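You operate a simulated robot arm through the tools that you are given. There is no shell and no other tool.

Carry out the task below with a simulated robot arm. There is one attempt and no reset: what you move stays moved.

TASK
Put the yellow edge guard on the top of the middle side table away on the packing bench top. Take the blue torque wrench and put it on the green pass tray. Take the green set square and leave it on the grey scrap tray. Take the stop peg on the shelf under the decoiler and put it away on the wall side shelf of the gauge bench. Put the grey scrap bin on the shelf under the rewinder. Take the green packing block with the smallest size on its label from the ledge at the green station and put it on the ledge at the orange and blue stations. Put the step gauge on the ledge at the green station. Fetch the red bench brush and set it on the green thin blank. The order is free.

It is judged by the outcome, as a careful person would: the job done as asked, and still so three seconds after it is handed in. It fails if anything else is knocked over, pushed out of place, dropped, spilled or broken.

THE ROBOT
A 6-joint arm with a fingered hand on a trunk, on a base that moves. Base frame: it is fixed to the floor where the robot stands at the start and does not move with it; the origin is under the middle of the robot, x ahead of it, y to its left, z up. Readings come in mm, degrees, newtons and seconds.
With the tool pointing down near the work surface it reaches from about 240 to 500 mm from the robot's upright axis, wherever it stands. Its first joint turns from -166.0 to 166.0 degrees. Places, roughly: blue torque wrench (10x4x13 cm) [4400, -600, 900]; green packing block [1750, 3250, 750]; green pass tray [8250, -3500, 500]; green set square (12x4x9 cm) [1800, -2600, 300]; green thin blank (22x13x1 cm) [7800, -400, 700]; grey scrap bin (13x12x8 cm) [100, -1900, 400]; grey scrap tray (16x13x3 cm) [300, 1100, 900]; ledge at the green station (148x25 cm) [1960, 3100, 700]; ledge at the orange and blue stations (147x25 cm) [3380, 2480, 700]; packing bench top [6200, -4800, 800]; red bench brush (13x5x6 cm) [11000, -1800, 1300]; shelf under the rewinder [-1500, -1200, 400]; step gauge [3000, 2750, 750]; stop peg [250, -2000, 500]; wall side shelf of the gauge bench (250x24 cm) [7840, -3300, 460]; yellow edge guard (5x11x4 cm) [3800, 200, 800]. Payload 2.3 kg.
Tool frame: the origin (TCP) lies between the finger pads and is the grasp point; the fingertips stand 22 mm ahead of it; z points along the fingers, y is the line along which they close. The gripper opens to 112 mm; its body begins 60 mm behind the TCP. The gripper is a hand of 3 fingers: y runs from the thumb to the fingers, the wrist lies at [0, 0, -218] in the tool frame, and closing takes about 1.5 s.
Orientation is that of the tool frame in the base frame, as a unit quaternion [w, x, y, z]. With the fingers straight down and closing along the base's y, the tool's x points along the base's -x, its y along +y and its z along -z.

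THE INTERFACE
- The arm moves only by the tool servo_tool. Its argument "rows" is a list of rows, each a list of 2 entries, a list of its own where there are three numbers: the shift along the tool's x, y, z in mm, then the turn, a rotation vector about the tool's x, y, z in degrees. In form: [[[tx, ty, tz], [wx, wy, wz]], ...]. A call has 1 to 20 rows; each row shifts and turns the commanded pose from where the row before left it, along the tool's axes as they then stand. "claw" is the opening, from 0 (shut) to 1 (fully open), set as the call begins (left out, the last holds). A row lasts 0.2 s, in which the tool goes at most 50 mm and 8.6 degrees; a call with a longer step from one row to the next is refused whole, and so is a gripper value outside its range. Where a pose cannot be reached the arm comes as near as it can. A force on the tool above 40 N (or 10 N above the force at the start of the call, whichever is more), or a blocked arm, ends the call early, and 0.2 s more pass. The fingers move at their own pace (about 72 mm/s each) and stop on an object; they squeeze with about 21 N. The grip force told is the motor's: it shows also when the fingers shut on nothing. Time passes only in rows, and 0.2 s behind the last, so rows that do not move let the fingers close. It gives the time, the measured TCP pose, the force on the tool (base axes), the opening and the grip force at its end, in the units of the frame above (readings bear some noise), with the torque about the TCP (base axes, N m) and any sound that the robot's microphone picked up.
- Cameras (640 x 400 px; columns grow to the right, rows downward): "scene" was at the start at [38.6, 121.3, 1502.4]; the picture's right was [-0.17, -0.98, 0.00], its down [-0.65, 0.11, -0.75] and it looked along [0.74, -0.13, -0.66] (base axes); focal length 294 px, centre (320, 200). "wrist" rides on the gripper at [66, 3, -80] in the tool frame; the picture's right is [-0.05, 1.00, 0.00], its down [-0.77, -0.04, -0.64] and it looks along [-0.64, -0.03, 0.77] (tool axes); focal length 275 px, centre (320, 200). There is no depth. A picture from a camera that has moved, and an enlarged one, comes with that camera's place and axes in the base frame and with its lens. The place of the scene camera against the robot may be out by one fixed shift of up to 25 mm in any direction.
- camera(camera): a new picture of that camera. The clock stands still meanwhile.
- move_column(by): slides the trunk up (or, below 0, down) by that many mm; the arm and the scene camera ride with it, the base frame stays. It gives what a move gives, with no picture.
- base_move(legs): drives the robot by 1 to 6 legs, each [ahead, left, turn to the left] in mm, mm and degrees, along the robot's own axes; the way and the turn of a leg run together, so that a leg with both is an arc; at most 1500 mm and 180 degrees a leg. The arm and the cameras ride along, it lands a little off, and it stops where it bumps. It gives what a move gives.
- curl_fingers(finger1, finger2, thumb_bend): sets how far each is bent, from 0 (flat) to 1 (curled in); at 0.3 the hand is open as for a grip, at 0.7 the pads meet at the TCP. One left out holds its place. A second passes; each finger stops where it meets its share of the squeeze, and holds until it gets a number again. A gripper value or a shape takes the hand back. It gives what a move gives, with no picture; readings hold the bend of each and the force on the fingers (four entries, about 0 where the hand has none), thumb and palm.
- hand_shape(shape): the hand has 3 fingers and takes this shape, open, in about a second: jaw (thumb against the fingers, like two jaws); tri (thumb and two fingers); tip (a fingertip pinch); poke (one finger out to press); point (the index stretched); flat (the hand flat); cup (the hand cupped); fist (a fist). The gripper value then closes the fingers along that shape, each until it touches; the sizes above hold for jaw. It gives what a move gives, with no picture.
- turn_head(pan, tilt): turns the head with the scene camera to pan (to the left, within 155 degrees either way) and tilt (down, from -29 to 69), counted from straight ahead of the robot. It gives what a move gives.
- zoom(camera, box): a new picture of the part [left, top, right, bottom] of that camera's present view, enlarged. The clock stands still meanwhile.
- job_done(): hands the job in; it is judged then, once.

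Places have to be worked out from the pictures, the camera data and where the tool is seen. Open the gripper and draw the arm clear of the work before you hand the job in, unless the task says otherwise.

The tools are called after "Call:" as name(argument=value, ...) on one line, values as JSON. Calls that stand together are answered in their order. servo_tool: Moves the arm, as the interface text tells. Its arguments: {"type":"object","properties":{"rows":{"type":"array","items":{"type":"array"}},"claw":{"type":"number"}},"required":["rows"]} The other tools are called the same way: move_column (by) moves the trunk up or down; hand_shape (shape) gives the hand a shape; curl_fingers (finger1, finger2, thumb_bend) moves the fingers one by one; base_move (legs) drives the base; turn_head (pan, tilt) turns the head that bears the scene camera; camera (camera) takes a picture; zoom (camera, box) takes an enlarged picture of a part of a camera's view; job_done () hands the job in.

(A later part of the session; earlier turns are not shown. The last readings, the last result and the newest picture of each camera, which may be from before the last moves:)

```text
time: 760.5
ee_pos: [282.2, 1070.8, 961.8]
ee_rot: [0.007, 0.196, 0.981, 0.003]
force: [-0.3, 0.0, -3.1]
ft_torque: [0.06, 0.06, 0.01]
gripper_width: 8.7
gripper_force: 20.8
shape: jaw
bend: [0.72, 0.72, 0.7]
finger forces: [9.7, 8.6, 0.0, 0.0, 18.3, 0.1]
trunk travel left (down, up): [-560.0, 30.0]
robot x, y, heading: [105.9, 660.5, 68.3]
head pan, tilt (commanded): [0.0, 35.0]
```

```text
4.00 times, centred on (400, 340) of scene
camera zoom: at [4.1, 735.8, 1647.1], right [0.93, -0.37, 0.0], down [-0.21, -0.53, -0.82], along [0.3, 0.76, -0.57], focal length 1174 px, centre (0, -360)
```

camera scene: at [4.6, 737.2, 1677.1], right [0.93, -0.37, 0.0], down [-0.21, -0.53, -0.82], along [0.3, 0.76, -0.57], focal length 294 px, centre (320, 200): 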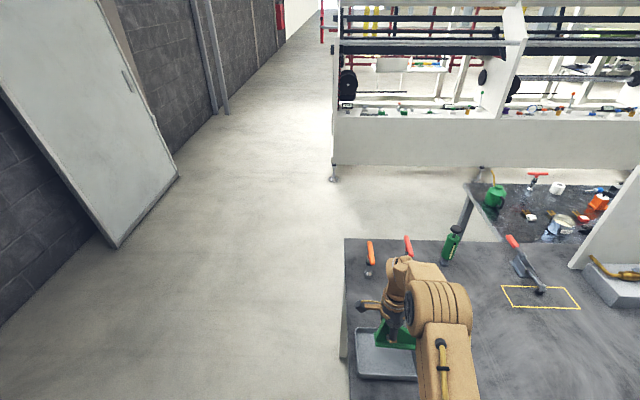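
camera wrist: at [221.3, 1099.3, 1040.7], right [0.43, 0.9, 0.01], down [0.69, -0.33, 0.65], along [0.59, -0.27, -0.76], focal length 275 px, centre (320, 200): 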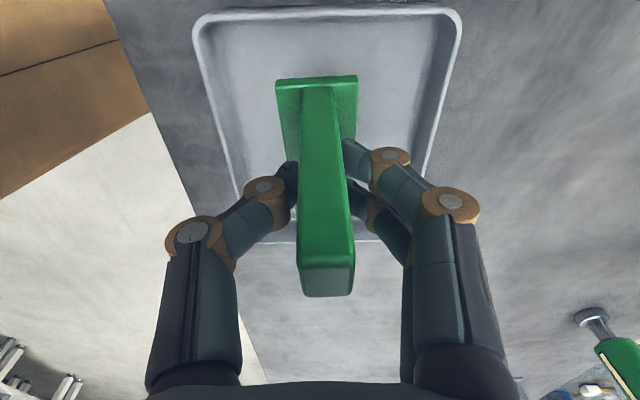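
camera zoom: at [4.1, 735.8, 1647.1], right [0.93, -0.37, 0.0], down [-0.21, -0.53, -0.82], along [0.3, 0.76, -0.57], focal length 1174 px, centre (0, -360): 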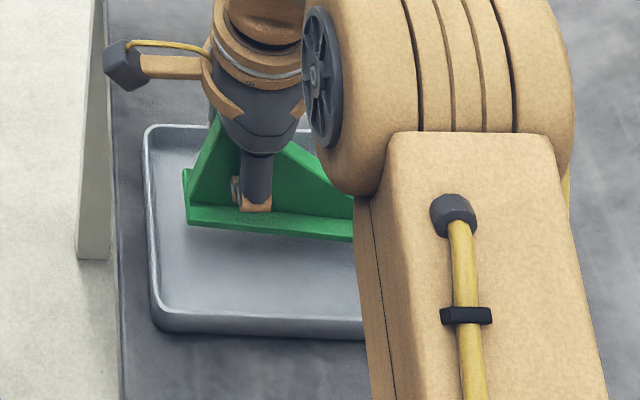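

The square is well inside the tray outline (about 15 mm margins at both ends). I lower 40 mm more.

Call:
move_column(by=-38)

Call:
camera(camera="wrist")

Call:
servo_tool(rows=[[[0, 0, 3], [0, 0, 0]], [[0, 0, 0], [0, 0, 0]]])

Call:
servo_tool(rows=[[[0, 0, 3], [0, 0, 0]], [[0, 0, 0], [0, 0, 0]]])

Call:
servo_tool(rows=[[[0, 0, 2], [0, 0, 0]], [[0, 0, 0], [0, 0, 0]]])

```text
time: 761.3
ee_pos: [282.4, 1072.1, 923.3]
ee_rot: [0.007, 0.197, 0.98, 0.003]
force: [0.3, -0.1, -3.0]
ft_torque: [0.02, -0.02, 0.02]
gripper_width: 8.5
gripper_force: 21.0
shape: jaw
bend: [0.72, 0.72, 0.7]
finger forces: [9.5, 9.2, 0.0, 0.1, 18.5, 0.0]
trunk travel left (down, up): [-522.0, 68.0]
robot x, y, heading: [106.8, 662.7, 68.1]
head pan, tilt (commanded): [0.0, 35.0]
```

```text
taken
camera wrist: at [221.4, 1099.3, 1002.8], right [0.43, 0.9, 0.01], down [0.69, -0.33, 0.65], along [0.59, -0.27, -0.76], focal length 275 px, centre (320, 200)
```

wrist: 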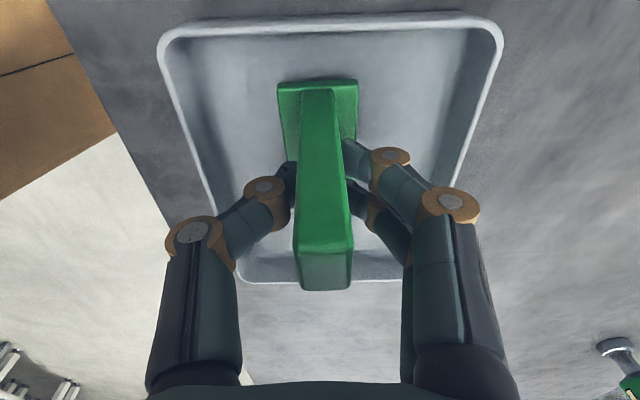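

```text
time: 761.9
ee_pos: [282.1, 1071.4, 920.7]
ee_rot: [0.007, 0.196, 0.981, 0.003]
force: [0.0, -0.5, -2.4]
ft_torque: [0.0, -0.02, 0.0]
gripper_width: 8.5
gripper_force: 21.2
shape: jaw
bend: [0.72, 0.72, 0.7]
finger forces: [9.2, 9.6, 0.0, 0.1, 18.6, 0.0]
trunk travel left (down, up): [-522.0, 68.0]
robot x, y, heading: [108.5, 662.8, 68.3]
head pan, tilt (commanded): [0.0, 35.0]
```

```text
time: 762.5
ee_pos: [282.5, 1070.5, 917.2]
ee_rot: [0.008, 0.198, 0.98, 0.002]
force: [-0.8, -0.4, -0.7]
ft_torque: [-0.03, -0.05, -0.02]
gripper_width: 8.7
gripper_force: 21.3
shape: jaw
bend: [0.72, 0.72, 0.7]
finger forces: [8.9, 10.1, 0.0, 0.1, 19.0, 0.1]
trunk travel left (down, up): [-522.0, 68.0]
robot x, y, heading: [107.6, 665.8, 68.0]
head pan, tilt (commanded): [0.0, 35.0]
```

```text
time: 763.1
ee_pos: [283.1, 1070.9, 915.0]
ee_rot: [0.007, 0.196, 0.98, 0.003]
force: [-0.9, -0.2, -1.5]
ft_torque: [-0.02, -0.07, 0.0]
gripper_width: 8.7
gripper_force: 20.9
shape: jaw
bend: [0.72, 0.72, 0.7]
finger forces: [8.7, 10.4, 0.0, 0.0, 19.1, 0.1]
trunk travel left (down, up): [-522.0, 68.0]
robot x, y, heading: [105.4, 661.5, 68.4]
head pan, tilt (commanded): [0.0, 35.0]
```

Forces shift: one end of the square already touches. I continue down in 2-mm steps.

Call:
servo_tool(rows=[[[0, 0, 2], [0, 0, 0]], [[0, 0, 2], [0, 0, 0]], [[0, 0, 0], [0, 0, 0]]])

Call:
servo_tool(rows=[[[0, 0, 2], [0, 0, 0]], [[0, 0, 0], [0, 0, 0]]])

Call:
camera(camera="wrist")

Call:
zoom(camera="scene", box=[320, 270, 480, 370])

```text
time: 763.9
ee_pos: [284.2, 1070.7, 912.4]
ee_rot: [0.007, 0.197, 0.98, 0.004]
force: [-0.3, 1.7, 18.0]
ft_torque: [0.06, -0.1, -0.01]
gripper_width: 9.4
gripper_force: 21.5
shape: jaw
bend: [0.72, 0.73, 0.71]
finger forces: [11.7, 13.1, 0.0, 0.0, 23.4, 0.0]
trunk travel left (down, up): [-522.0, 68.0]
robot x, y, heading: [108.1, 659.2, 68.3]
head pan, tilt (commanded): [0.0, 35.0]
```

```text
time: 764.5
ee_pos: [282.5, 1070.0, 911.6]
ee_rot: [0.008, 0.197, 0.98, 0.005]
force: [1.1, 3.8, 31.2]
ft_torque: [0.17, -0.12, 0.05]
gripper_width: 11.6
gripper_force: 20.9
shape: jaw
bend: [0.73, 0.73, 0.72]
finger forces: [13.7, 15.1, 0.0, 0.0, 25.1, 0.0]
trunk travel left (down, up): [-522.0, 68.0]
robot x, y, heading: [106.4, 660.8, 68.2]
head pan, tilt (commanded): [0.0, 35.0]
```

```text
taken
camera wrist: at [221.0, 1097.1, 990.7], right [0.43, 0.9, 0.01], down [0.69, -0.34, 0.65], along [0.59, -0.27, -0.76], focal length 275 px, centre (320, 200)
```

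wrist: 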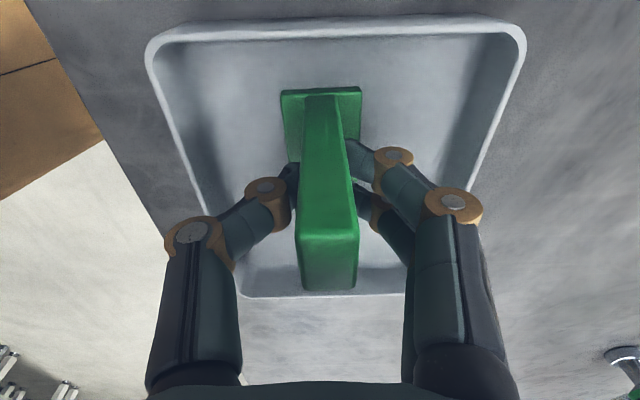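

```text
4.00 times, centred on (400, 320) of scene
camera zoom: at [2.0, 731.7, 1609.4], right [0.93, -0.37, 0.0], down [-0.21, -0.53, -0.82], along [0.3, 0.76, -0.57], focal length 1174 px, centre (0, -280)
```

zoom: 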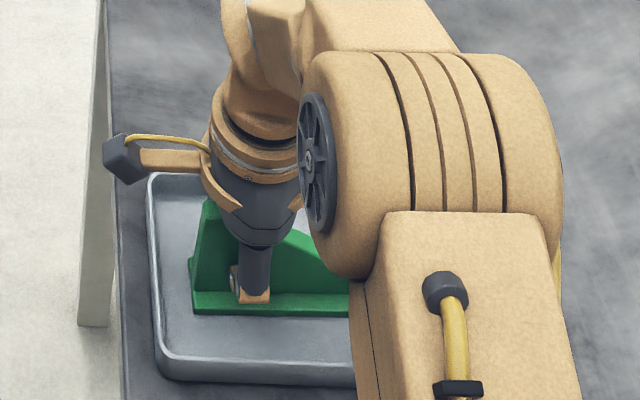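

The square sits flat in the tray. I ease up 2 mm, open moderately (staying inside the rims) and lift away.

Call:
servo_tool(rows=[[[0, 0, -2], [0, 0, 0]], [[0, 0, 0], [0, 0, 0]]])

Call:
servo_tool(rows=[[[0, 0, 0], [0, 0, 0]], [[0, 0, 0], [0, 0, 0]], [[0, 0, 0], [0, 0, 0]], [[0, 0, 0], [0, 0, 0]]], claw=0.45)

Call:
camera(camera="wrist")

Call:
move_column(by=68)

Call:
servo_tool(rows=[[[0, 0, -12], [0, 0, 0]], [[0, 0, -12], [0, 0, 0]], [[0, 0, -12], [0, 0, 0]], [[0, 0, -12], [0, 0, 0]], [[0, 0, 0], [0, 0, 0]]])

Call:
base_move(legs=[[-350, 0, 0]])

Call:
camera(camera="scene")

```text
time: 765.1
ee_pos: [283.0, 1069.6, 912.1]
ee_rot: [0.008, 0.198, 0.98, 0.004]
force: [0.7, 3.6, 21.8]
ft_torque: [0.12, -0.1, 0.0]
gripper_width: 11.2
gripper_force: 20.6
shape: jaw
bend: [0.73, 0.73, 0.72]
finger forces: [12.9, 14.2, 0.0, 0.1, 24.2, 0.1]
trunk travel left (down, up): [-522.0, 68.0]
robot x, y, heading: [104.6, 660.7, 68.2]
head pan, tilt (commanded): [0.0, 35.0]
```

```text
time: 766.1
ee_pos: [282.2, 1070.4, 911.6]
ee_rot: [0.006, 0.197, 0.98, 0.003]
force: [0.1, 0.1, -0.4]
ft_torque: [0.02, -0.02, 0.0]
gripper_width: 49.8
gripper_force: 0.0
shape: jaw
bend: [0.73, 0.73, 0.7]
finger forces: [0.0, 0.0, 0.0, 0.1, 0.0, 0.0]
trunk travel left (down, up): [-522.0, 68.0]
robot x, y, heading: [109.7, 660.5, 68.5]
head pan, tilt (commanded): [0.0, 35.0]
```

```text
taken
camera wrist: at [221.6, 1098.9, 990.5], right [0.43, 0.9, 0.01], down [0.69, -0.33, 0.65], along [0.59, -0.27, -0.76], focal length 275 px, centre (320, 200)
```

wrist: 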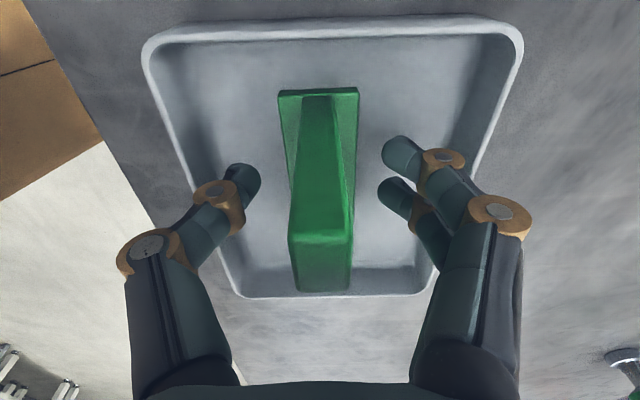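

```text
time: 767.2
ee_pos: [282.8, 1071.2, 979.8]
ee_rot: [0.008, 0.197, 0.98, 0.003]
force: [0.2, 1.0, -0.2]
ft_torque: [-0.02, -0.01, -0.01]
gripper_width: 49.6
gripper_force: 0.0
shape: jaw
bend: [0.73, 0.73, 0.7]
finger forces: [0.1, 0.0, 0.1, 0.0, 0.0, 0.1]
trunk travel left (down, up): [-590.0, 0.0]
robot x, y, heading: [111.9, 664.0, 68.2]
head pan, tilt (commanded): [0.0, 35.0]
```

```text
time: 768.4
ee_pos: [282.8, 1073.1, 1028.7]
ee_rot: [0.007, 0.196, 0.981, 0.003]
force: [0.4, -0.6, -0.3]
ft_torque: [0.01, -0.03, 0.03]
gripper_width: 49.9
gripper_force: 0.1
shape: jaw
bend: [0.73, 0.73, 0.7]
finger forces: [0.0, 0.0, 0.0, 0.0, 0.0, 0.0]
trunk travel left (down, up): [-590.0, 0.0]
robot x, y, heading: [107.4, 660.7, 68.4]
head pan, tilt (commanded): [0.0, 35.0]
```

```text
time: 770.6
ee_pos: [150.0, 747.6, 1028.0]
ee_rot: [0.007, 0.195, 0.981, 0.003]
force: [0.5, 0.2, -1.2]
ft_torque: [0.04, 0.0, -0.01]
gripper_width: 49.7
gripper_force: 0.1
shape: jaw
bend: [0.73, 0.73, 0.7]
finger forces: [0.1, 0.1, 0.0, 0.0, 0.0, 0.0]
trunk travel left (down, up): [-590.0, 0.0]
robot x, y, heading: [-23.3, 335.2, 68.4]
head pan, tilt (commanded): [0.0, 35.0]
```

```text
taken
camera scene: at [-125.9, 408.0, 1677.2], right [0.93, -0.37, 0.0], down [-0.21, -0.53, -0.82], along [0.3, 0.76, -0.57], focal length 294 px, centre (320, 200)
```

scene: 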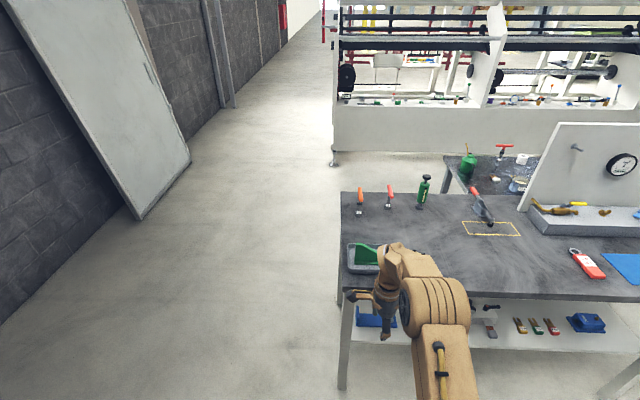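

The set square lies in the scrap tray. Now the last two jobs at the machine line: I go round the table's left end to the machine's front ledges.

Call:
base_move(legs=[[0, 450, -0.9], [1300, 0, 0], [1350, 0, 0]])

Call:
turn_head(pan=-50, tilt=20)

Call:
camera(camera="scene")

Call:
zoom(camera="scene", box=[120, 120, 440, 320])

```text
time: 785.7
ee_pos: [683.0, 3364.9, 1028.1]
ee_rot: [0.007, 0.18, 0.984, 0.003]
force: [-0.5, -0.3, -0.3]
ft_torque: [0.02, 0.04, -0.01]
gripper_width: 49.8
gripper_force: 0.1
shape: jaw
bend: [0.73, 0.73, 0.7]
finger forces: [0.0, 0.0, 0.1, 0.1, 0.0, 0.0]
trunk travel left (down, up): [-590.0, 0.0]
robot x, y, heading: [525.6, 2949.3, 70.5]
head pan, tilt (commanded): [0.0, 35.0]
```

```text
time: 786.9
ee_pos: [681.5, 3366.3, 1028.5]
ee_rot: [0.007, 0.18, 0.984, 0.003]
force: [0.9, -0.6, 0.3]
ft_torque: [0.01, 0.04, -0.02]
gripper_width: 49.6
gripper_force: 0.1
shape: jaw
bend: [0.73, 0.73, 0.7]
finger forces: [0.0, 0.1, 0.0, 0.0, 0.1, 0.0]
trunk travel left (down, up): [-590.0, 0.0]
robot x, y, heading: [523.1, 2946.7, 70.3]
head pan, tilt (commanded): [-50.0, 20.0]
```

```text
taken
camera scene: at [473.9, 2967.9, 1701.0], right [0.35, -0.94, 0.0], down [-0.32, -0.12, -0.94], along [0.88, 0.33, -0.34], focal length 294 px, centre (320, 200)
```

scene: 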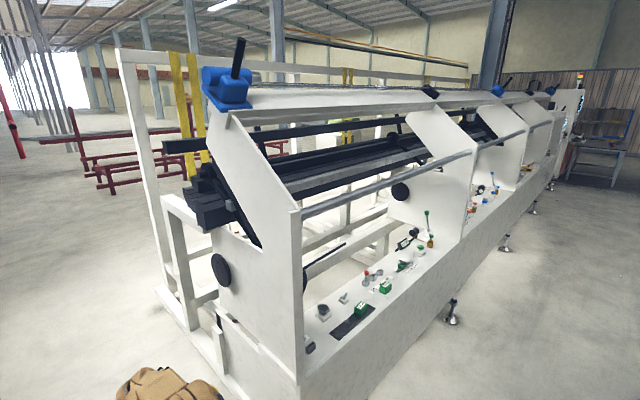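

```text
2.00 times, centred on (280, 220) of scene
camera zoom: at [473.9, 2967.9, 1701.0], right [0.35, -0.94, 0.0], down [-0.32, -0.12, -0.94], along [0.88, 0.33, -0.34], focal length 587 px, centre (400, 160)
```

zoom: 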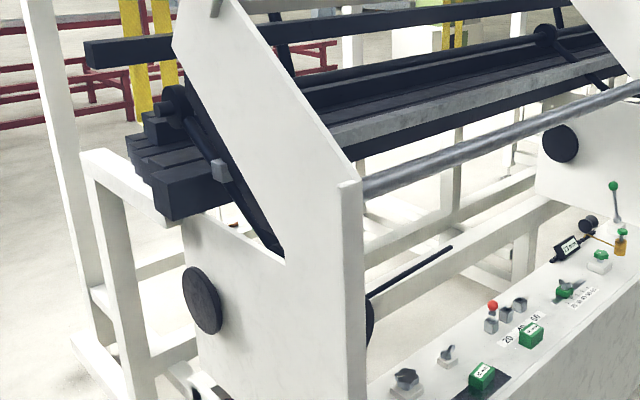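

I'm at the machine's end. I strafe right ~1 m along its front to stand before the green station, keeping about 550 mm off, and look at the ledge from the front.

Call:
base_move(legs=[[0, 0, -2.9], [-60, -1000, 0]])

Call:
turn_head(pan=0, tilt=35)

Call:
camera(camera="scene")

Call:
zoom(camera="scene", box=[200, 180, 440, 330])

```text
time: 792.5
ee_pos: [1598.0, 2912.0, 1027.9]
ee_rot: [0.007, 0.212, 0.977, 0.004]
force: [-0.6, -0.9, 0.4]
ft_torque: [-0.03, 0.01, 0.0]
gripper_width: 50.0
gripper_force: 0.0
shape: jaw
bend: [0.73, 0.73, 0.7]
finger forces: [0.0, 0.0, 0.1, 0.0, 0.0, 0.1]
trunk travel left (down, up): [-590.0, 0.0]
robot x, y, heading: [1408.2, 2509.2, 66.3]
head pan, tilt (commanded): [-50.0, 20.0]
```

```text
time: 793.7
ee_pos: [1597.0, 2912.7, 1028.3]
ee_rot: [0.006, 0.212, 0.977, 0.002]
force: [0.1, -0.6, 0.5]
ft_torque: [0.0, 0.01, 0.01]
gripper_width: 49.8
gripper_force: 0.1
shape: jaw
bend: [0.73, 0.73, 0.7]
finger forces: [0.1, 0.1, 0.0, 0.0, 0.1, 0.0]
trunk travel left (down, up): [-590.0, 0.0]
robot x, y, heading: [1408.3, 2506.2, 66.5]
head pan, tilt (commanded): [0.0, 35.0]
```

```text
taken
camera scene: at [1309.1, 2584.4, 1677.2], right [0.92, -0.4, 0.0], down [-0.23, -0.53, -0.82], along [0.33, 0.75, -0.57], focal length 294 px, centre (320, 200)
```

scene: 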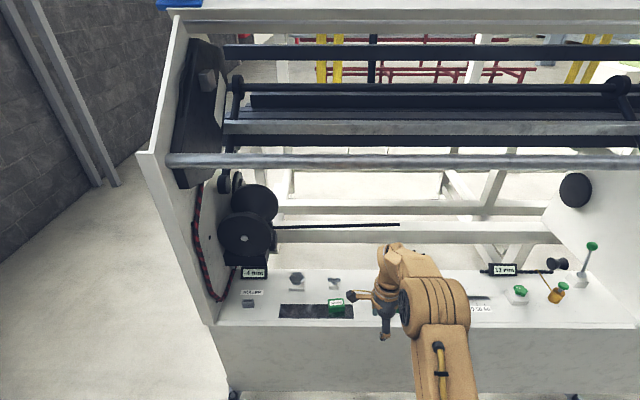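

```text
2.67 times, centred on (320, 255) of scene
camera zoom: at [1309.1, 2584.4, 1677.2], right [0.92, -0.4, 0.0], down [-0.23, -0.53, -0.82], along [0.33, 0.75, -0.57], focal length 783 px, centre (320, 53)
```

zoom: 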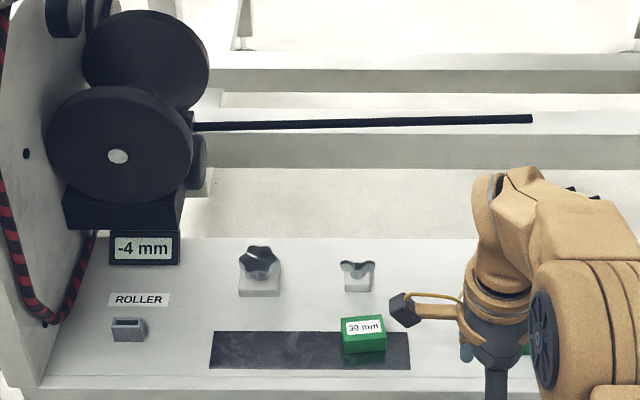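

The ledge holds a green block labelled "30 mm" on a dark mat and more to the right behind my hand. I check with the wrist camera and from a shifted position.

Call:
camera(camera="wrist")

Call:
base_move(legs=[[0, -420, 1]])

Call:
turn_head(pan=15, tilt=38)

Call:
camera(camera="scene")

Call:
zoom(camera="scene", box=[160, 180, 400, 330])

```text
taken
camera wrist: at [1536.9, 2942.0, 1107.2], right [0.46, 0.89, 0.01], down [0.68, -0.35, 0.65], along [0.58, -0.29, -0.76], focal length 275 px, centre (320, 200)
```

wrist: 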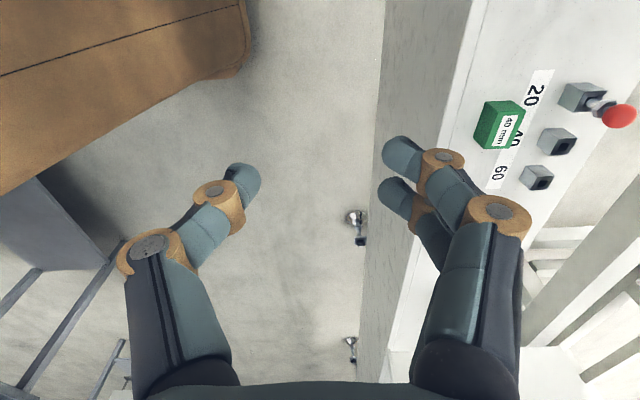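

```text
time: 796.2
ee_pos: [1976.7, 2752.4, 1029.2]
ee_rot: [0.008, 0.206, 0.979, 0.004]
force: [0.1, -0.5, 0.7]
ft_torque: [-0.03, 0.0, 0.01]
gripper_width: 49.8
gripper_force: 0.0
shape: jaw
bend: [0.73, 0.73, 0.7]
finger forces: [0.0, 0.1, 0.0, 0.0, 0.1, 0.0]
trunk travel left (down, up): [-590.0, 0.0]
robot x, y, heading: [1796.8, 2342.5, 67.5]
head pan, tilt (commanded): [0.0, 35.0]
```

```text
time: 797.0
ee_pos: [1976.5, 2752.6, 1027.4]
ee_rot: [0.006, 0.207, 0.978, 0.003]
force: [-0.3, -0.5, -0.6]
ft_torque: [0.02, 0.0, 0.03]
gripper_width: 49.8
gripper_force: 0.0
shape: jaw
bend: [0.73, 0.73, 0.7]
finger forces: [0.0, 0.0, 0.1, 0.1, 0.0, 0.0]
trunk travel left (down, up): [-590.0, 0.0]
robot x, y, heading: [1794.4, 2341.7, 67.1]
head pan, tilt (commanded): [15.0, 38.0]
```

```text
taken
camera scene: at [1669.3, 2423.5, 1672.6], right [0.99, -0.14, 0.0], down [-0.08, -0.61, -0.79], along [0.11, 0.78, -0.62], focal length 294 px, centre (320, 200)
```

scene: 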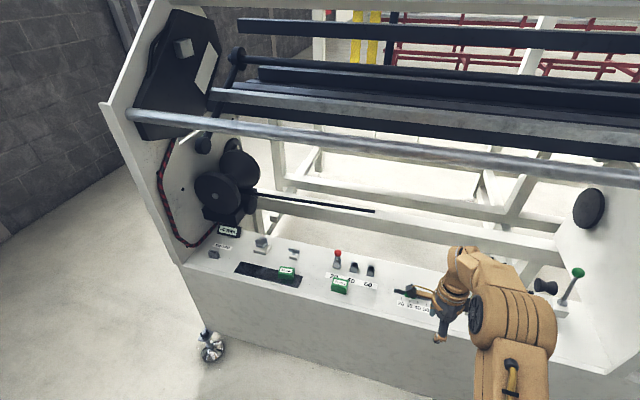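

```text
2.67 times, centred on (280, 255) of scene
camera zoom: at [1669.3, 2423.5, 1672.6], right [0.99, -0.14, 0.0], down [-0.08, -0.61, -0.79], along [0.11, 0.78, -0.62], focal length 783 px, centre (427, 53)
```

zoom: 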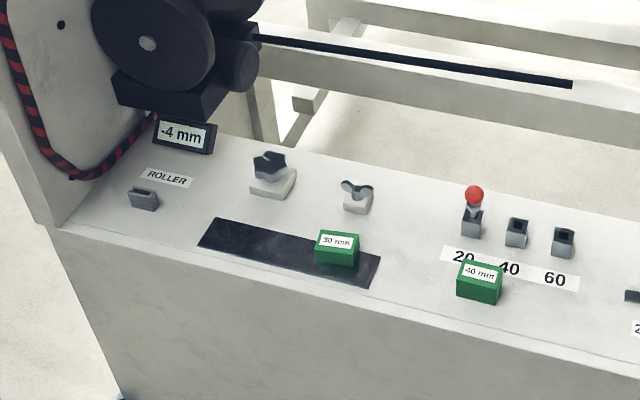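

I see two green blocks: "30 mm" and "40 mm". I check the rest of this ledge from further right to be sure there is no smaller one.

Call:
base_move(legs=[[0, -500, 0]])

Call:
turn_head(pan=35, tilt=35)

Call:
camera(camera="scene")

Call:
zoom(camera="scene", box=[100, 180, 340, 330])

Call:
zoom(camera="scene", box=[300, 200, 540, 350])

```text
time: 800.0
ee_pos: [2446.8, 2555.1, 1028.6]
ee_rot: [0.007, 0.204, 0.979, 0.003]
force: [-0.1, -0.2, -0.6]
ft_torque: [0.02, -0.01, 0.0]
gripper_width: 49.7
gripper_force: 0.0
shape: jaw
bend: [0.73, 0.73, 0.7]
finger forces: [0.0, 0.0, 0.0, 0.0, 0.0, 0.0]
trunk travel left (down, up): [-590.0, 0.0]
robot x, y, heading: [2268.9, 2146.0, 67.5]
head pan, tilt (commanded): [15.0, 38.0]
```

```text
time: 800.8
ee_pos: [2447.6, 2555.3, 1027.2]
ee_rot: [0.007, 0.202, 0.979, 0.003]
force: [-0.6, -0.1, -0.2]
ft_torque: [-0.02, 0.01, 0.01]
gripper_width: 49.9
gripper_force: 0.1
shape: jaw
bend: [0.73, 0.73, 0.7]
finger forces: [0.1, 0.0, 0.1, 0.0, 0.1, 0.0]
trunk travel left (down, up): [-590.0, 0.0]
robot x, y, heading: [2267.6, 2152.4, 67.4]
head pan, tilt (commanded): [35.0, 35.0]
```

```text
taken
camera scene: at [2112.1, 2225.9, 1677.1], right [0.98, 0.22, 0.0], down [0.12, -0.56, -0.82], along [-0.18, 0.8, -0.57], focal length 294 px, centre (320, 200)
```

scene: 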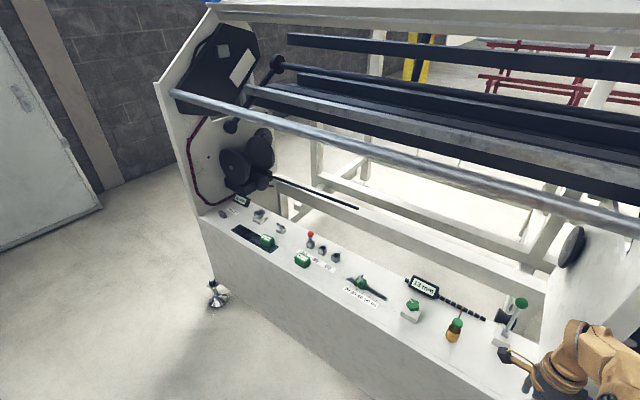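

```text
2.67 times, centred on (220, 255) of scene
camera zoom: at [2112.1, 2225.9, 1677.1], right [0.98, 0.22, 0.0], down [0.12, -0.56, -0.82], along [-0.18, 0.8, -0.57], focal length 783 px, centre (587, 53)
```

zoom: 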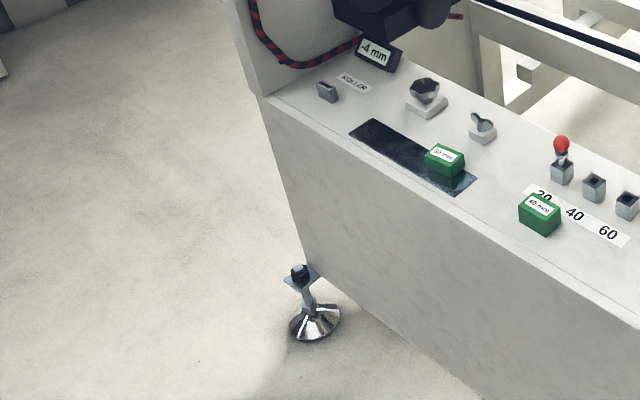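

```text
2.67 times, centred on (420, 275) of scene
camera zoom: at [2112.1, 2225.9, 1677.1], right [0.98, 0.22, 0.0], down [0.12, -0.56, -0.82], along [-0.18, 0.8, -0.57], focal length 783 px, centre (53, 0)
```

zoom: 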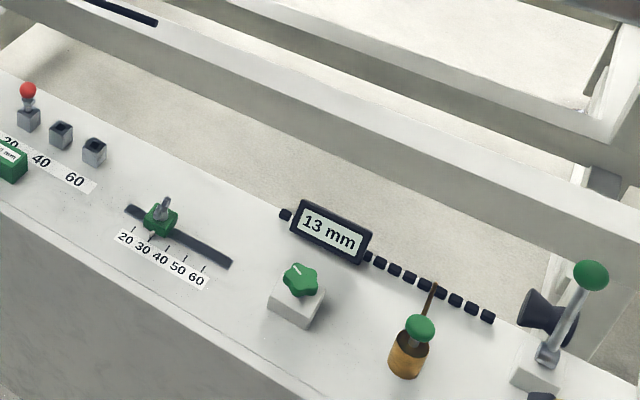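

Only two loose green blocks here: "30 mm" and "40 mm". I zoom to confirm the labels, and look at the next ledge (orange and blue stations) for the step gauge and a free spot.

Call:
zoom(camera="scene", box=[250, 220, 330, 270])

Call:
turn_head(pan=-25, tilt=30)

Call:
camera(camera="scene")

Call:
zoom(camera="scene", box=[200, 150, 440, 300])

Call:
zoom(camera="scene", box=[400, 120, 640, 270])

```text
8.00 times, centred on (290, 245) of scene
camera zoom: at [2112.1, 2225.9, 1677.1], right [0.98, 0.22, 0.0], down [0.12, -0.56, -0.82], along [-0.18, 0.8, -0.57], focal length 2349 px, centre (560, -160)
```

zoom: 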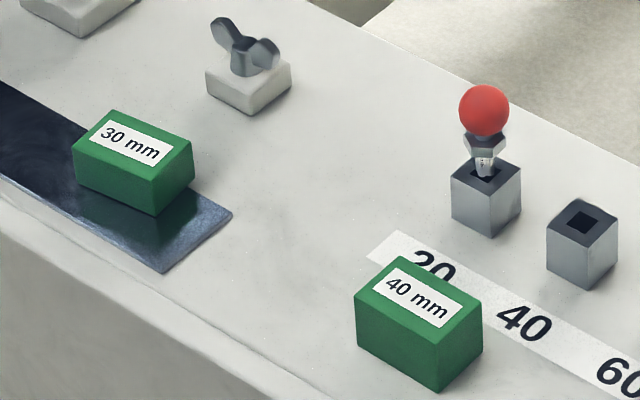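

```text
time: 802.1
ee_pos: [2448.0, 2554.9, 1027.8]
ee_rot: [0.007, 0.203, 0.979, 0.003]
force: [0.3, 0.4, 0.4]
ft_torque: [0.02, 0.01, -0.02]
gripper_width: 49.7
gripper_force: 0.1
shape: jaw
bend: [0.73, 0.73, 0.7]
finger forces: [0.0, 0.0, 0.0, 0.1, 0.0, 0.1]
trunk travel left (down, up): [-590.0, 0.0]
robot x, y, heading: [2268.1, 2144.7, 67.4]
head pan, tilt (commanded): [-25.0, 30.0]
```

```text
taken
camera scene: at [2197.8, 2201.2, 1684.9], right [0.68, -0.74, 0.0], down [-0.37, -0.34, -0.87], along [0.64, 0.59, -0.5], focal length 294 px, centre (320, 200)
```

scene: 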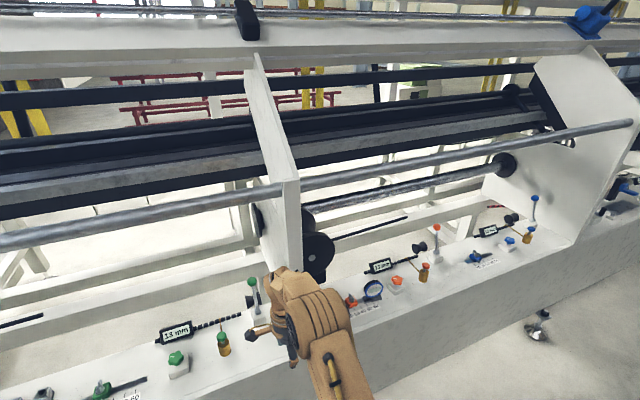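

```text
2.67 times, centred on (320, 225) of scene
camera zoom: at [2197.8, 2201.2, 1684.9], right [0.68, -0.74, 0.0], down [-0.37, -0.34, -0.87], along [0.64, 0.59, -0.5], focal length 783 px, centre (320, 133)
```

zoom: 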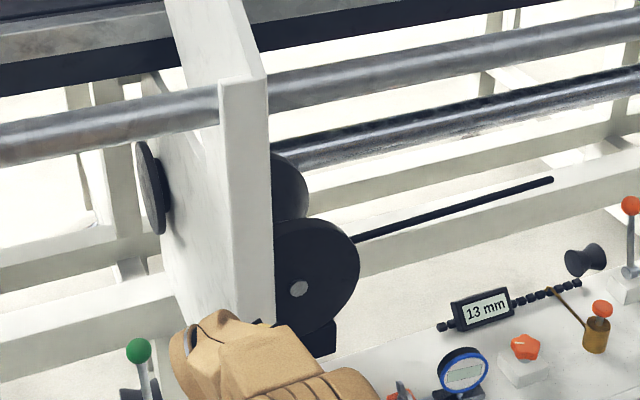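

```text
2.67 times, centred on (520, 195) of scene
camera zoom: at [2197.8, 2201.2, 1684.9], right [0.68, -0.74, 0.0], down [-0.37, -0.34, -0.87], along [0.64, 0.59, -0.5], focal length 783 px, centre (-213, 213)
```

zoom: 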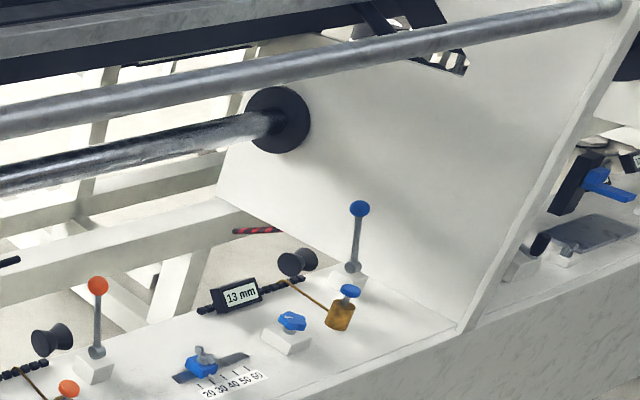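

Confirmed: the 30 mm block is the smaller. The round blue-rimmed gauge on the next ledge is the step gauge. I move right ~600 mm to see the orange/blue ledge from the front.

Call:
base_move(legs=[[0, -650, 0]])

Call:
turn_head(pan=0, tilt=35)

Call:
camera(camera="scene")

Call:
zoom(camera="scene", box=[120, 200, 360, 350])

Call:
zoom(camera="scene", box=[360, 200, 600, 350])

```text
time: 805.7
ee_pos: [3040.4, 2319.2, 1028.1]
ee_rot: [0.007, 0.192, 0.981, 0.003]
force: [-0.6, 0.1, 0.3]
ft_torque: [0.03, -0.02, 0.03]
gripper_width: 49.8
gripper_force: 0.0
shape: jaw
bend: [0.73, 0.73, 0.7]
finger forces: [0.0, 0.1, 0.0, 0.1, 0.0, 0.0]
trunk travel left (down, up): [-590.0, 0.0]
robot x, y, heading: [2869.7, 1906.6, 68.8]
head pan, tilt (commanded): [-25.0, 30.0]
```

```text
time: 806.6
ee_pos: [3038.5, 2318.3, 1028.4]
ee_rot: [0.007, 0.193, 0.981, 0.004]
force: [-1.0, -0.3, 0.6]
ft_torque: [-0.01, 0.01, 0.03]
gripper_width: 49.6
gripper_force: 0.1
shape: jaw
bend: [0.73, 0.73, 0.7]
finger forces: [0.0, 0.0, 0.0, 0.0, 0.0, 0.1]
trunk travel left (down, up): [-590.0, 0.0]
robot x, y, heading: [2872.5, 1908.9, 68.8]
head pan, tilt (commanded): [0.0, 35.0]
```

```text
taken
camera scene: at [2764.5, 1978.3, 1677.2], right [0.93, -0.36, 0.0], down [-0.21, -0.53, -0.82], along [0.3, 0.76, -0.57], focal length 294 px, centre (320, 200)
```

scene: 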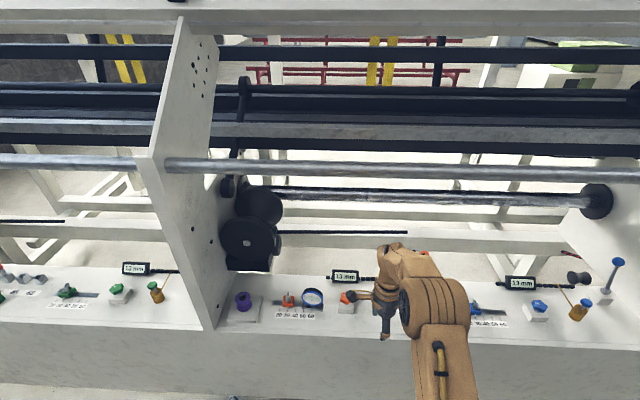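

```text
2.67 times, centred on (240, 275) of scene
camera zoom: at [2764.5, 1978.3, 1677.2], right [0.93, -0.36, 0.0], down [-0.21, -0.53, -0.82], along [0.3, 0.76, -0.57], focal length 783 px, centre (533, 0)
```

zoom: 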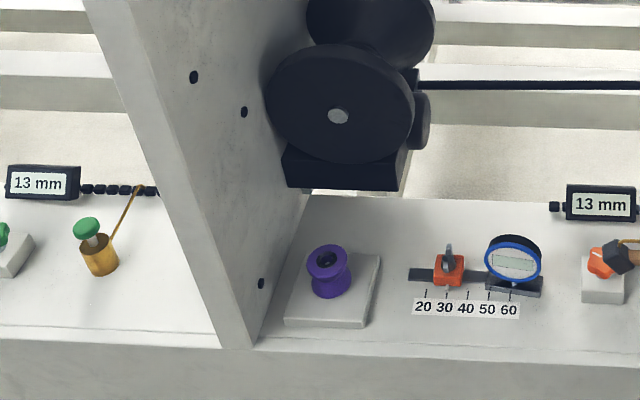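

```text
2.67 times, centred on (480, 275) of scene
camera zoom: at [2764.5, 1978.3, 1677.2], right [0.93, -0.36, 0.0], down [-0.21, -0.53, -0.82], along [0.3, 0.76, -0.57], focal length 783 px, centre (-107, 0)
```

zoom: 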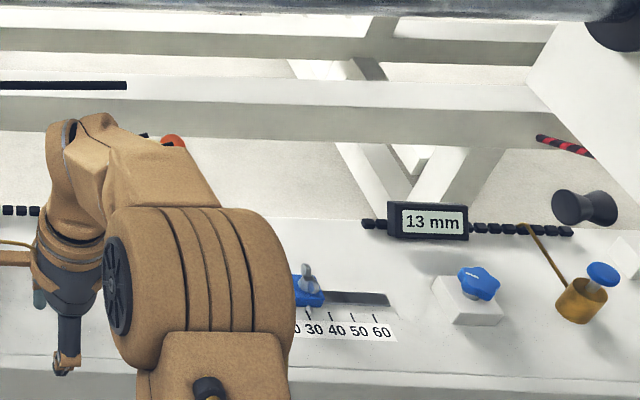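

The dial with the blue ring on a small black foot is the step gauge. I'll pinch it front-to-back from above, move it to the green ledge (free spot between the dark mat and the 40 mm block), and then put the 30 mm block where the gauge stood. I position myself in front of it and lower the hand.

Call:
base_move(legs=[[0, 0, -1.3], [0, 178, 0]])

Call:
move_column(by=-180)

Call:
servo_tool(rows=[[[0, 0, 0], [0, 0, 0]], [[0, 0, 0], [0, 0, 0]], [[0, 0, 0], [0, 0, 0]], [[0, 0, 0], [0, 0, 0]]], claw=0.75)

Call:
base_move(legs=[[140, 0, 0]])

Call:
camera(camera="wrist")

Call:
camera(camera="scene")

```text
time: 808.5
ee_pos: [2885.1, 2382.7, 1028.7]
ee_rot: [0.008, 0.204, 0.979, 0.003]
force: [-0.2, 0.1, -0.5]
ft_torque: [-0.02, -0.04, -0.01]
gripper_width: 49.9
gripper_force: 0.1
shape: jaw
bend: [0.73, 0.73, 0.7]
finger forces: [0.0, 0.1, 0.0, 0.0, 0.0, 0.0]
trunk travel left (down, up): [-590.0, 0.0]
robot x, y, heading: [2709.3, 1973.4, 67.5]
head pan, tilt (commanded): [0.0, 35.0]
```

```text
time: 810.5
ee_pos: [2886.3, 2380.5, 847.6]
ee_rot: [0.006, 0.203, 0.979, 0.003]
force: [0.0, -0.4, -0.8]
ft_torque: [0.0, 0.0, 0.01]
gripper_width: 49.8
gripper_force: 0.1
shape: jaw
bend: [0.73, 0.73, 0.7]
finger forces: [0.0, 0.0, 0.1, 0.0, 0.0, 0.0]
trunk travel left (down, up): [-410.0, 180.0]
robot x, y, heading: [2707.8, 1970.3, 67.4]
head pan, tilt (commanded): [0.0, 35.0]
```

```text
time: 811.5
ee_pos: [2886.0, 2382.2, 847.6]
ee_rot: [0.007, 0.204, 0.979, 0.004]
force: [-0.3, -0.2, 0.7]
ft_torque: [0.0, -0.01, 0.02]
gripper_width: 83.8
gripper_force: 0.1
shape: jaw
bend: [0.64, 0.64, 0.6]
finger forces: [0.0, 0.0, 0.0, 0.0, 0.0, 0.1]
trunk travel left (down, up): [-410.0, 180.0]
robot x, y, heading: [2705.1, 1973.4, 67.2]
head pan, tilt (commanded): [0.0, 35.0]
```

```text
time: 812.8
ee_pos: [2940.2, 2510.0, 847.5]
ee_rot: [0.007, 0.205, 0.979, 0.002]
force: [0.0, -0.3, 0.3]
ft_torque: [-0.02, 0.0, 0.01]
gripper_width: 83.6
gripper_force: 0.0
shape: jaw
bend: [0.64, 0.64, 0.6]
finger forces: [0.0, 0.1, 0.0, 0.0, 0.0, 0.0]
trunk travel left (down, up): [-410.0, 180.0]
robot x, y, heading: [2758.6, 2101.7, 67.2]
head pan, tilt (commanded): [0.0, 35.0]
```

```text
taken
camera wrist: at [2878.8, 2537.9, 926.8], right [0.44, 0.9, 0.01], down [0.68, -0.34, 0.65], along [0.58, -0.28, -0.76], focal length 275 px, centre (320, 200)
```

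wrist: 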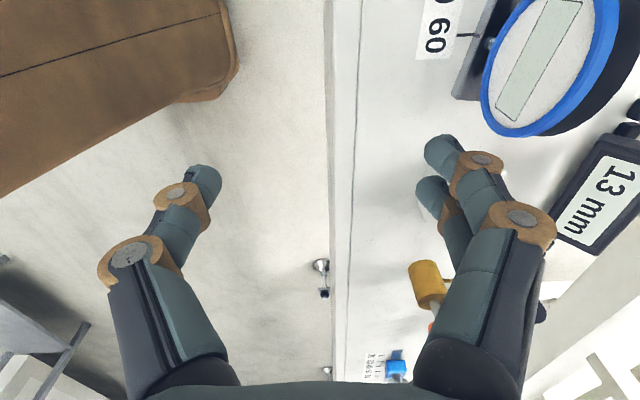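

```text
taken
camera scene: at [2656.9, 2176.9, 1497.1], right [0.92, -0.38, 0.0], down [-0.22, -0.53, -0.82], along [0.31, 0.76, -0.57], focal length 294 px, centre (320, 200)
```

scene: 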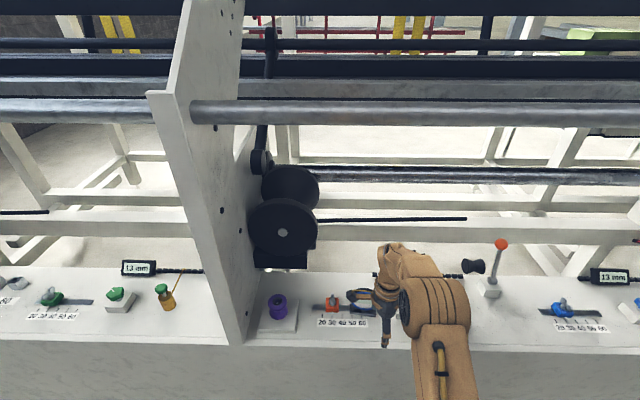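

The dial is bigger than I thought (~80 mm). I shift 90 mm left and 60 mm forward so the wrist camera sees the whole gauge.

Call:
base_move(legs=[[60, 90, 0]])

Call:
camera(camera="wrist")

Call:
zoom(camera="scene", box=[280, 260, 440, 360])

```text
time: 814.0
ee_pos: [2877.3, 2599.7, 847.9]
ee_rot: [0.008, 0.205, 0.979, 0.002]
force: [0.5, 0.6, 1.0]
ft_torque: [-0.05, -0.01, -0.01]
gripper_width: 83.5
gripper_force: 0.1
shape: jaw
bend: [0.64, 0.64, 0.6]
finger forces: [0.0, 0.0, 0.1, 0.1, 0.1, 0.0]
trunk travel left (down, up): [-410.0, 180.0]
robot x, y, heading: [2696.8, 2192.3, 67.4]
head pan, tilt (commanded): [0.0, 35.0]
```

```text
taken
camera wrist: at [2816.9, 2628.8, 926.9], right [0.44, 0.9, 0.01], down [0.68, -0.34, 0.65], along [0.58, -0.28, -0.76], focal length 275 px, centre (320, 200)
```

wrist: 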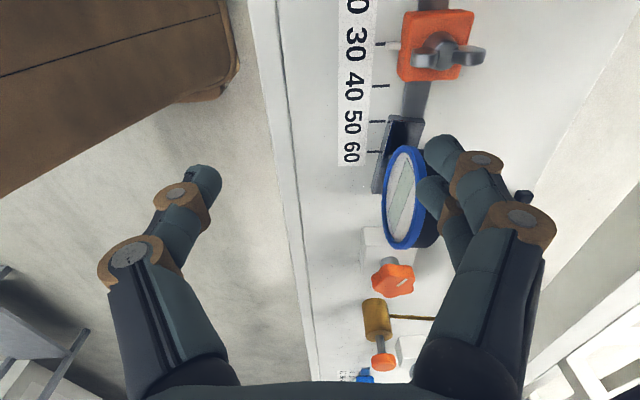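

```text
4.00 times, centred on (360, 310) of scene
camera zoom: at [2594.6, 2267.7, 1497.0], right [0.92, -0.38, 0.0], down [-0.22, -0.53, -0.82], along [0.31, 0.76, -0.57], focal length 1174 px, centre (160, -240)
```

zoom: 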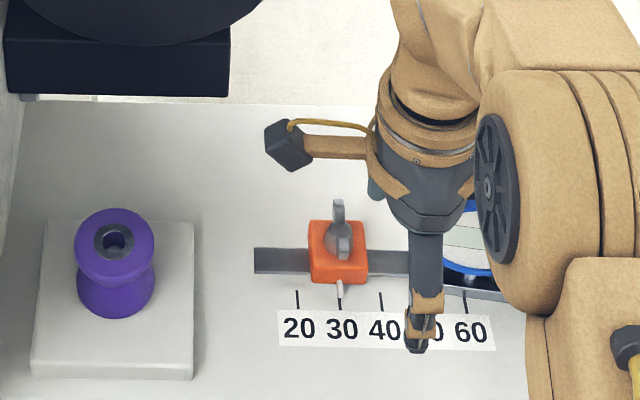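

The gauge's disc is upright, facing me, ~80 mm across and ~15–20 mm thick at about (2982,2629). I move 68 mm ahead and 85 mm right at z≈848 to be above it.

Call:
base_move(legs=[[68, -85, 0]])

Call:
camera(camera="wrist")

Call:
zoom(camera="scene", box=[280, 260, 440, 360])

```text
time: 815.2
ee_pos: [2985.4, 2629.5, 847.9]
ee_rot: [0.006, 0.205, 0.979, 0.002]
force: [0.5, 0.0, 0.2]
ft_torque: [0.0, 0.0, 0.02]
gripper_width: 83.8
gripper_force: 0.1
shape: jaw
bend: [0.64, 0.64, 0.6]
finger forces: [0.1, 0.0, 0.0, 0.0, 0.0, 0.1]
trunk travel left (down, up): [-410.0, 180.0]
robot x, y, heading: [2804.1, 2219.2, 67.4]
head pan, tilt (commanded): [0.0, 35.0]
```

```text
taken
camera wrist: at [2924.9, 2657.8, 927.0], right [0.44, 0.9, 0.01], down [0.68, -0.34, 0.64], along [0.58, -0.28, -0.76], focal length 275 px, centre (320, 200)
```

wrist: 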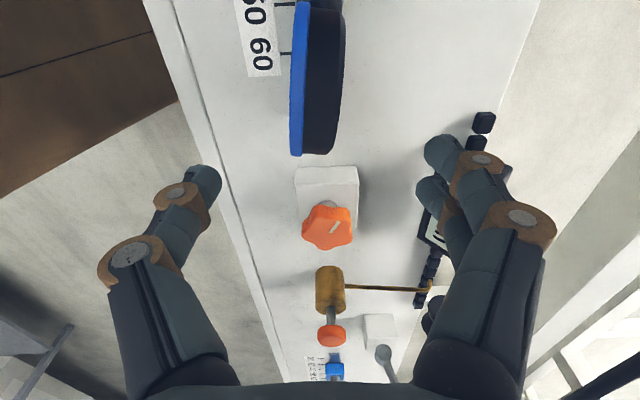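

```text
4.00 times, centred on (360, 310) of scene
camera zoom: at [2702.8, 2296.9, 1497.2], right [0.92, -0.39, 0.0], down [-0.22, -0.53, -0.82], along [0.31, 0.76, -0.57], focal length 1174 px, centre (160, -240)
```

zoom: 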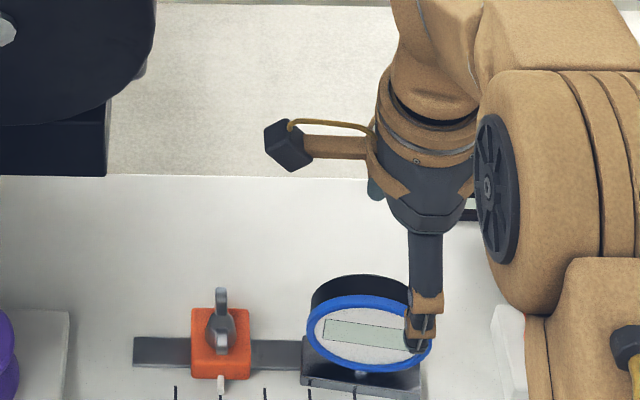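

The disc is centred front-to-back between thumb and fingers; its middle is ~8 mm further left. I shift 8 mm left and lower 50 mm, then check.

Call:
servo_tool(rows=[[[8, 0, 0], [0, 0, 0]], [[0, 0, 0], [0, 0, 0]]])

Call:
move_column(by=-50)

Call:
camera(camera="wrist")

Call:
zoom(camera="scene", box=[280, 240, 440, 340])

```text
time: 815.8
ee_pos: [2979.1, 2632.2, 848.3]
ee_rot: [0.008, 0.205, 0.979, 0.004]
force: [1.3, -0.5, 0.5]
ft_torque: [0.02, -0.02, -0.01]
gripper_width: 83.8
gripper_force: 0.1
shape: jaw
bend: [0.64, 0.64, 0.6]
finger forces: [0.1, 0.0, 0.0, 0.0, 0.0, 0.0]
trunk travel left (down, up): [-410.0, 180.0]
robot x, y, heading: [2807.3, 2221.8, 67.5]
head pan, tilt (commanded): [0.0, 35.0]
```

```text
time: 816.7
ee_pos: [2978.6, 2631.8, 798.2]
ee_rot: [0.007, 0.205, 0.979, 0.003]
force: [0.1, 0.7, 0.1]
ft_torque: [-0.04, 0.02, 0.03]
gripper_width: 83.6
gripper_force: 0.0
shape: jaw
bend: [0.64, 0.64, 0.6]
finger forces: [0.1, 0.1, 0.0, 0.0, 0.0, 0.0]
trunk travel left (down, up): [-360.0, 230.0]
robot x, y, heading: [2804.4, 2220.0, 67.7]
head pan, tilt (commanded): [0.0, 35.0]
```

```text
taken
camera wrist: at [2917.6, 2660.7, 877.5], right [0.44, 0.9, 0.01], down [0.68, -0.34, 0.65], along [0.58, -0.28, -0.76], focal length 275 px, centre (320, 200)
```

wrist: 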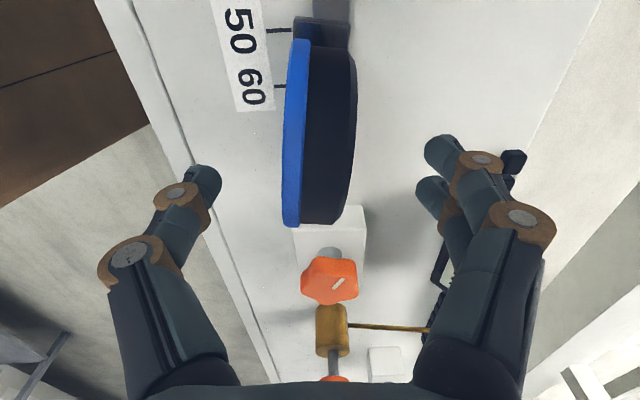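

```text
4.00 times, centred on (360, 290) of scene
camera zoom: at [2701.5, 2296.4, 1447.1], right [0.92, -0.39, 0.0], down [-0.22, -0.53, -0.82], along [0.32, 0.76, -0.57], focal length 1174 px, centre (160, -160)
```

zoom: 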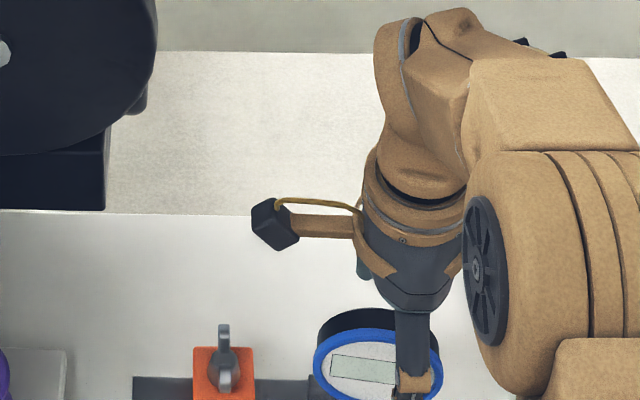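

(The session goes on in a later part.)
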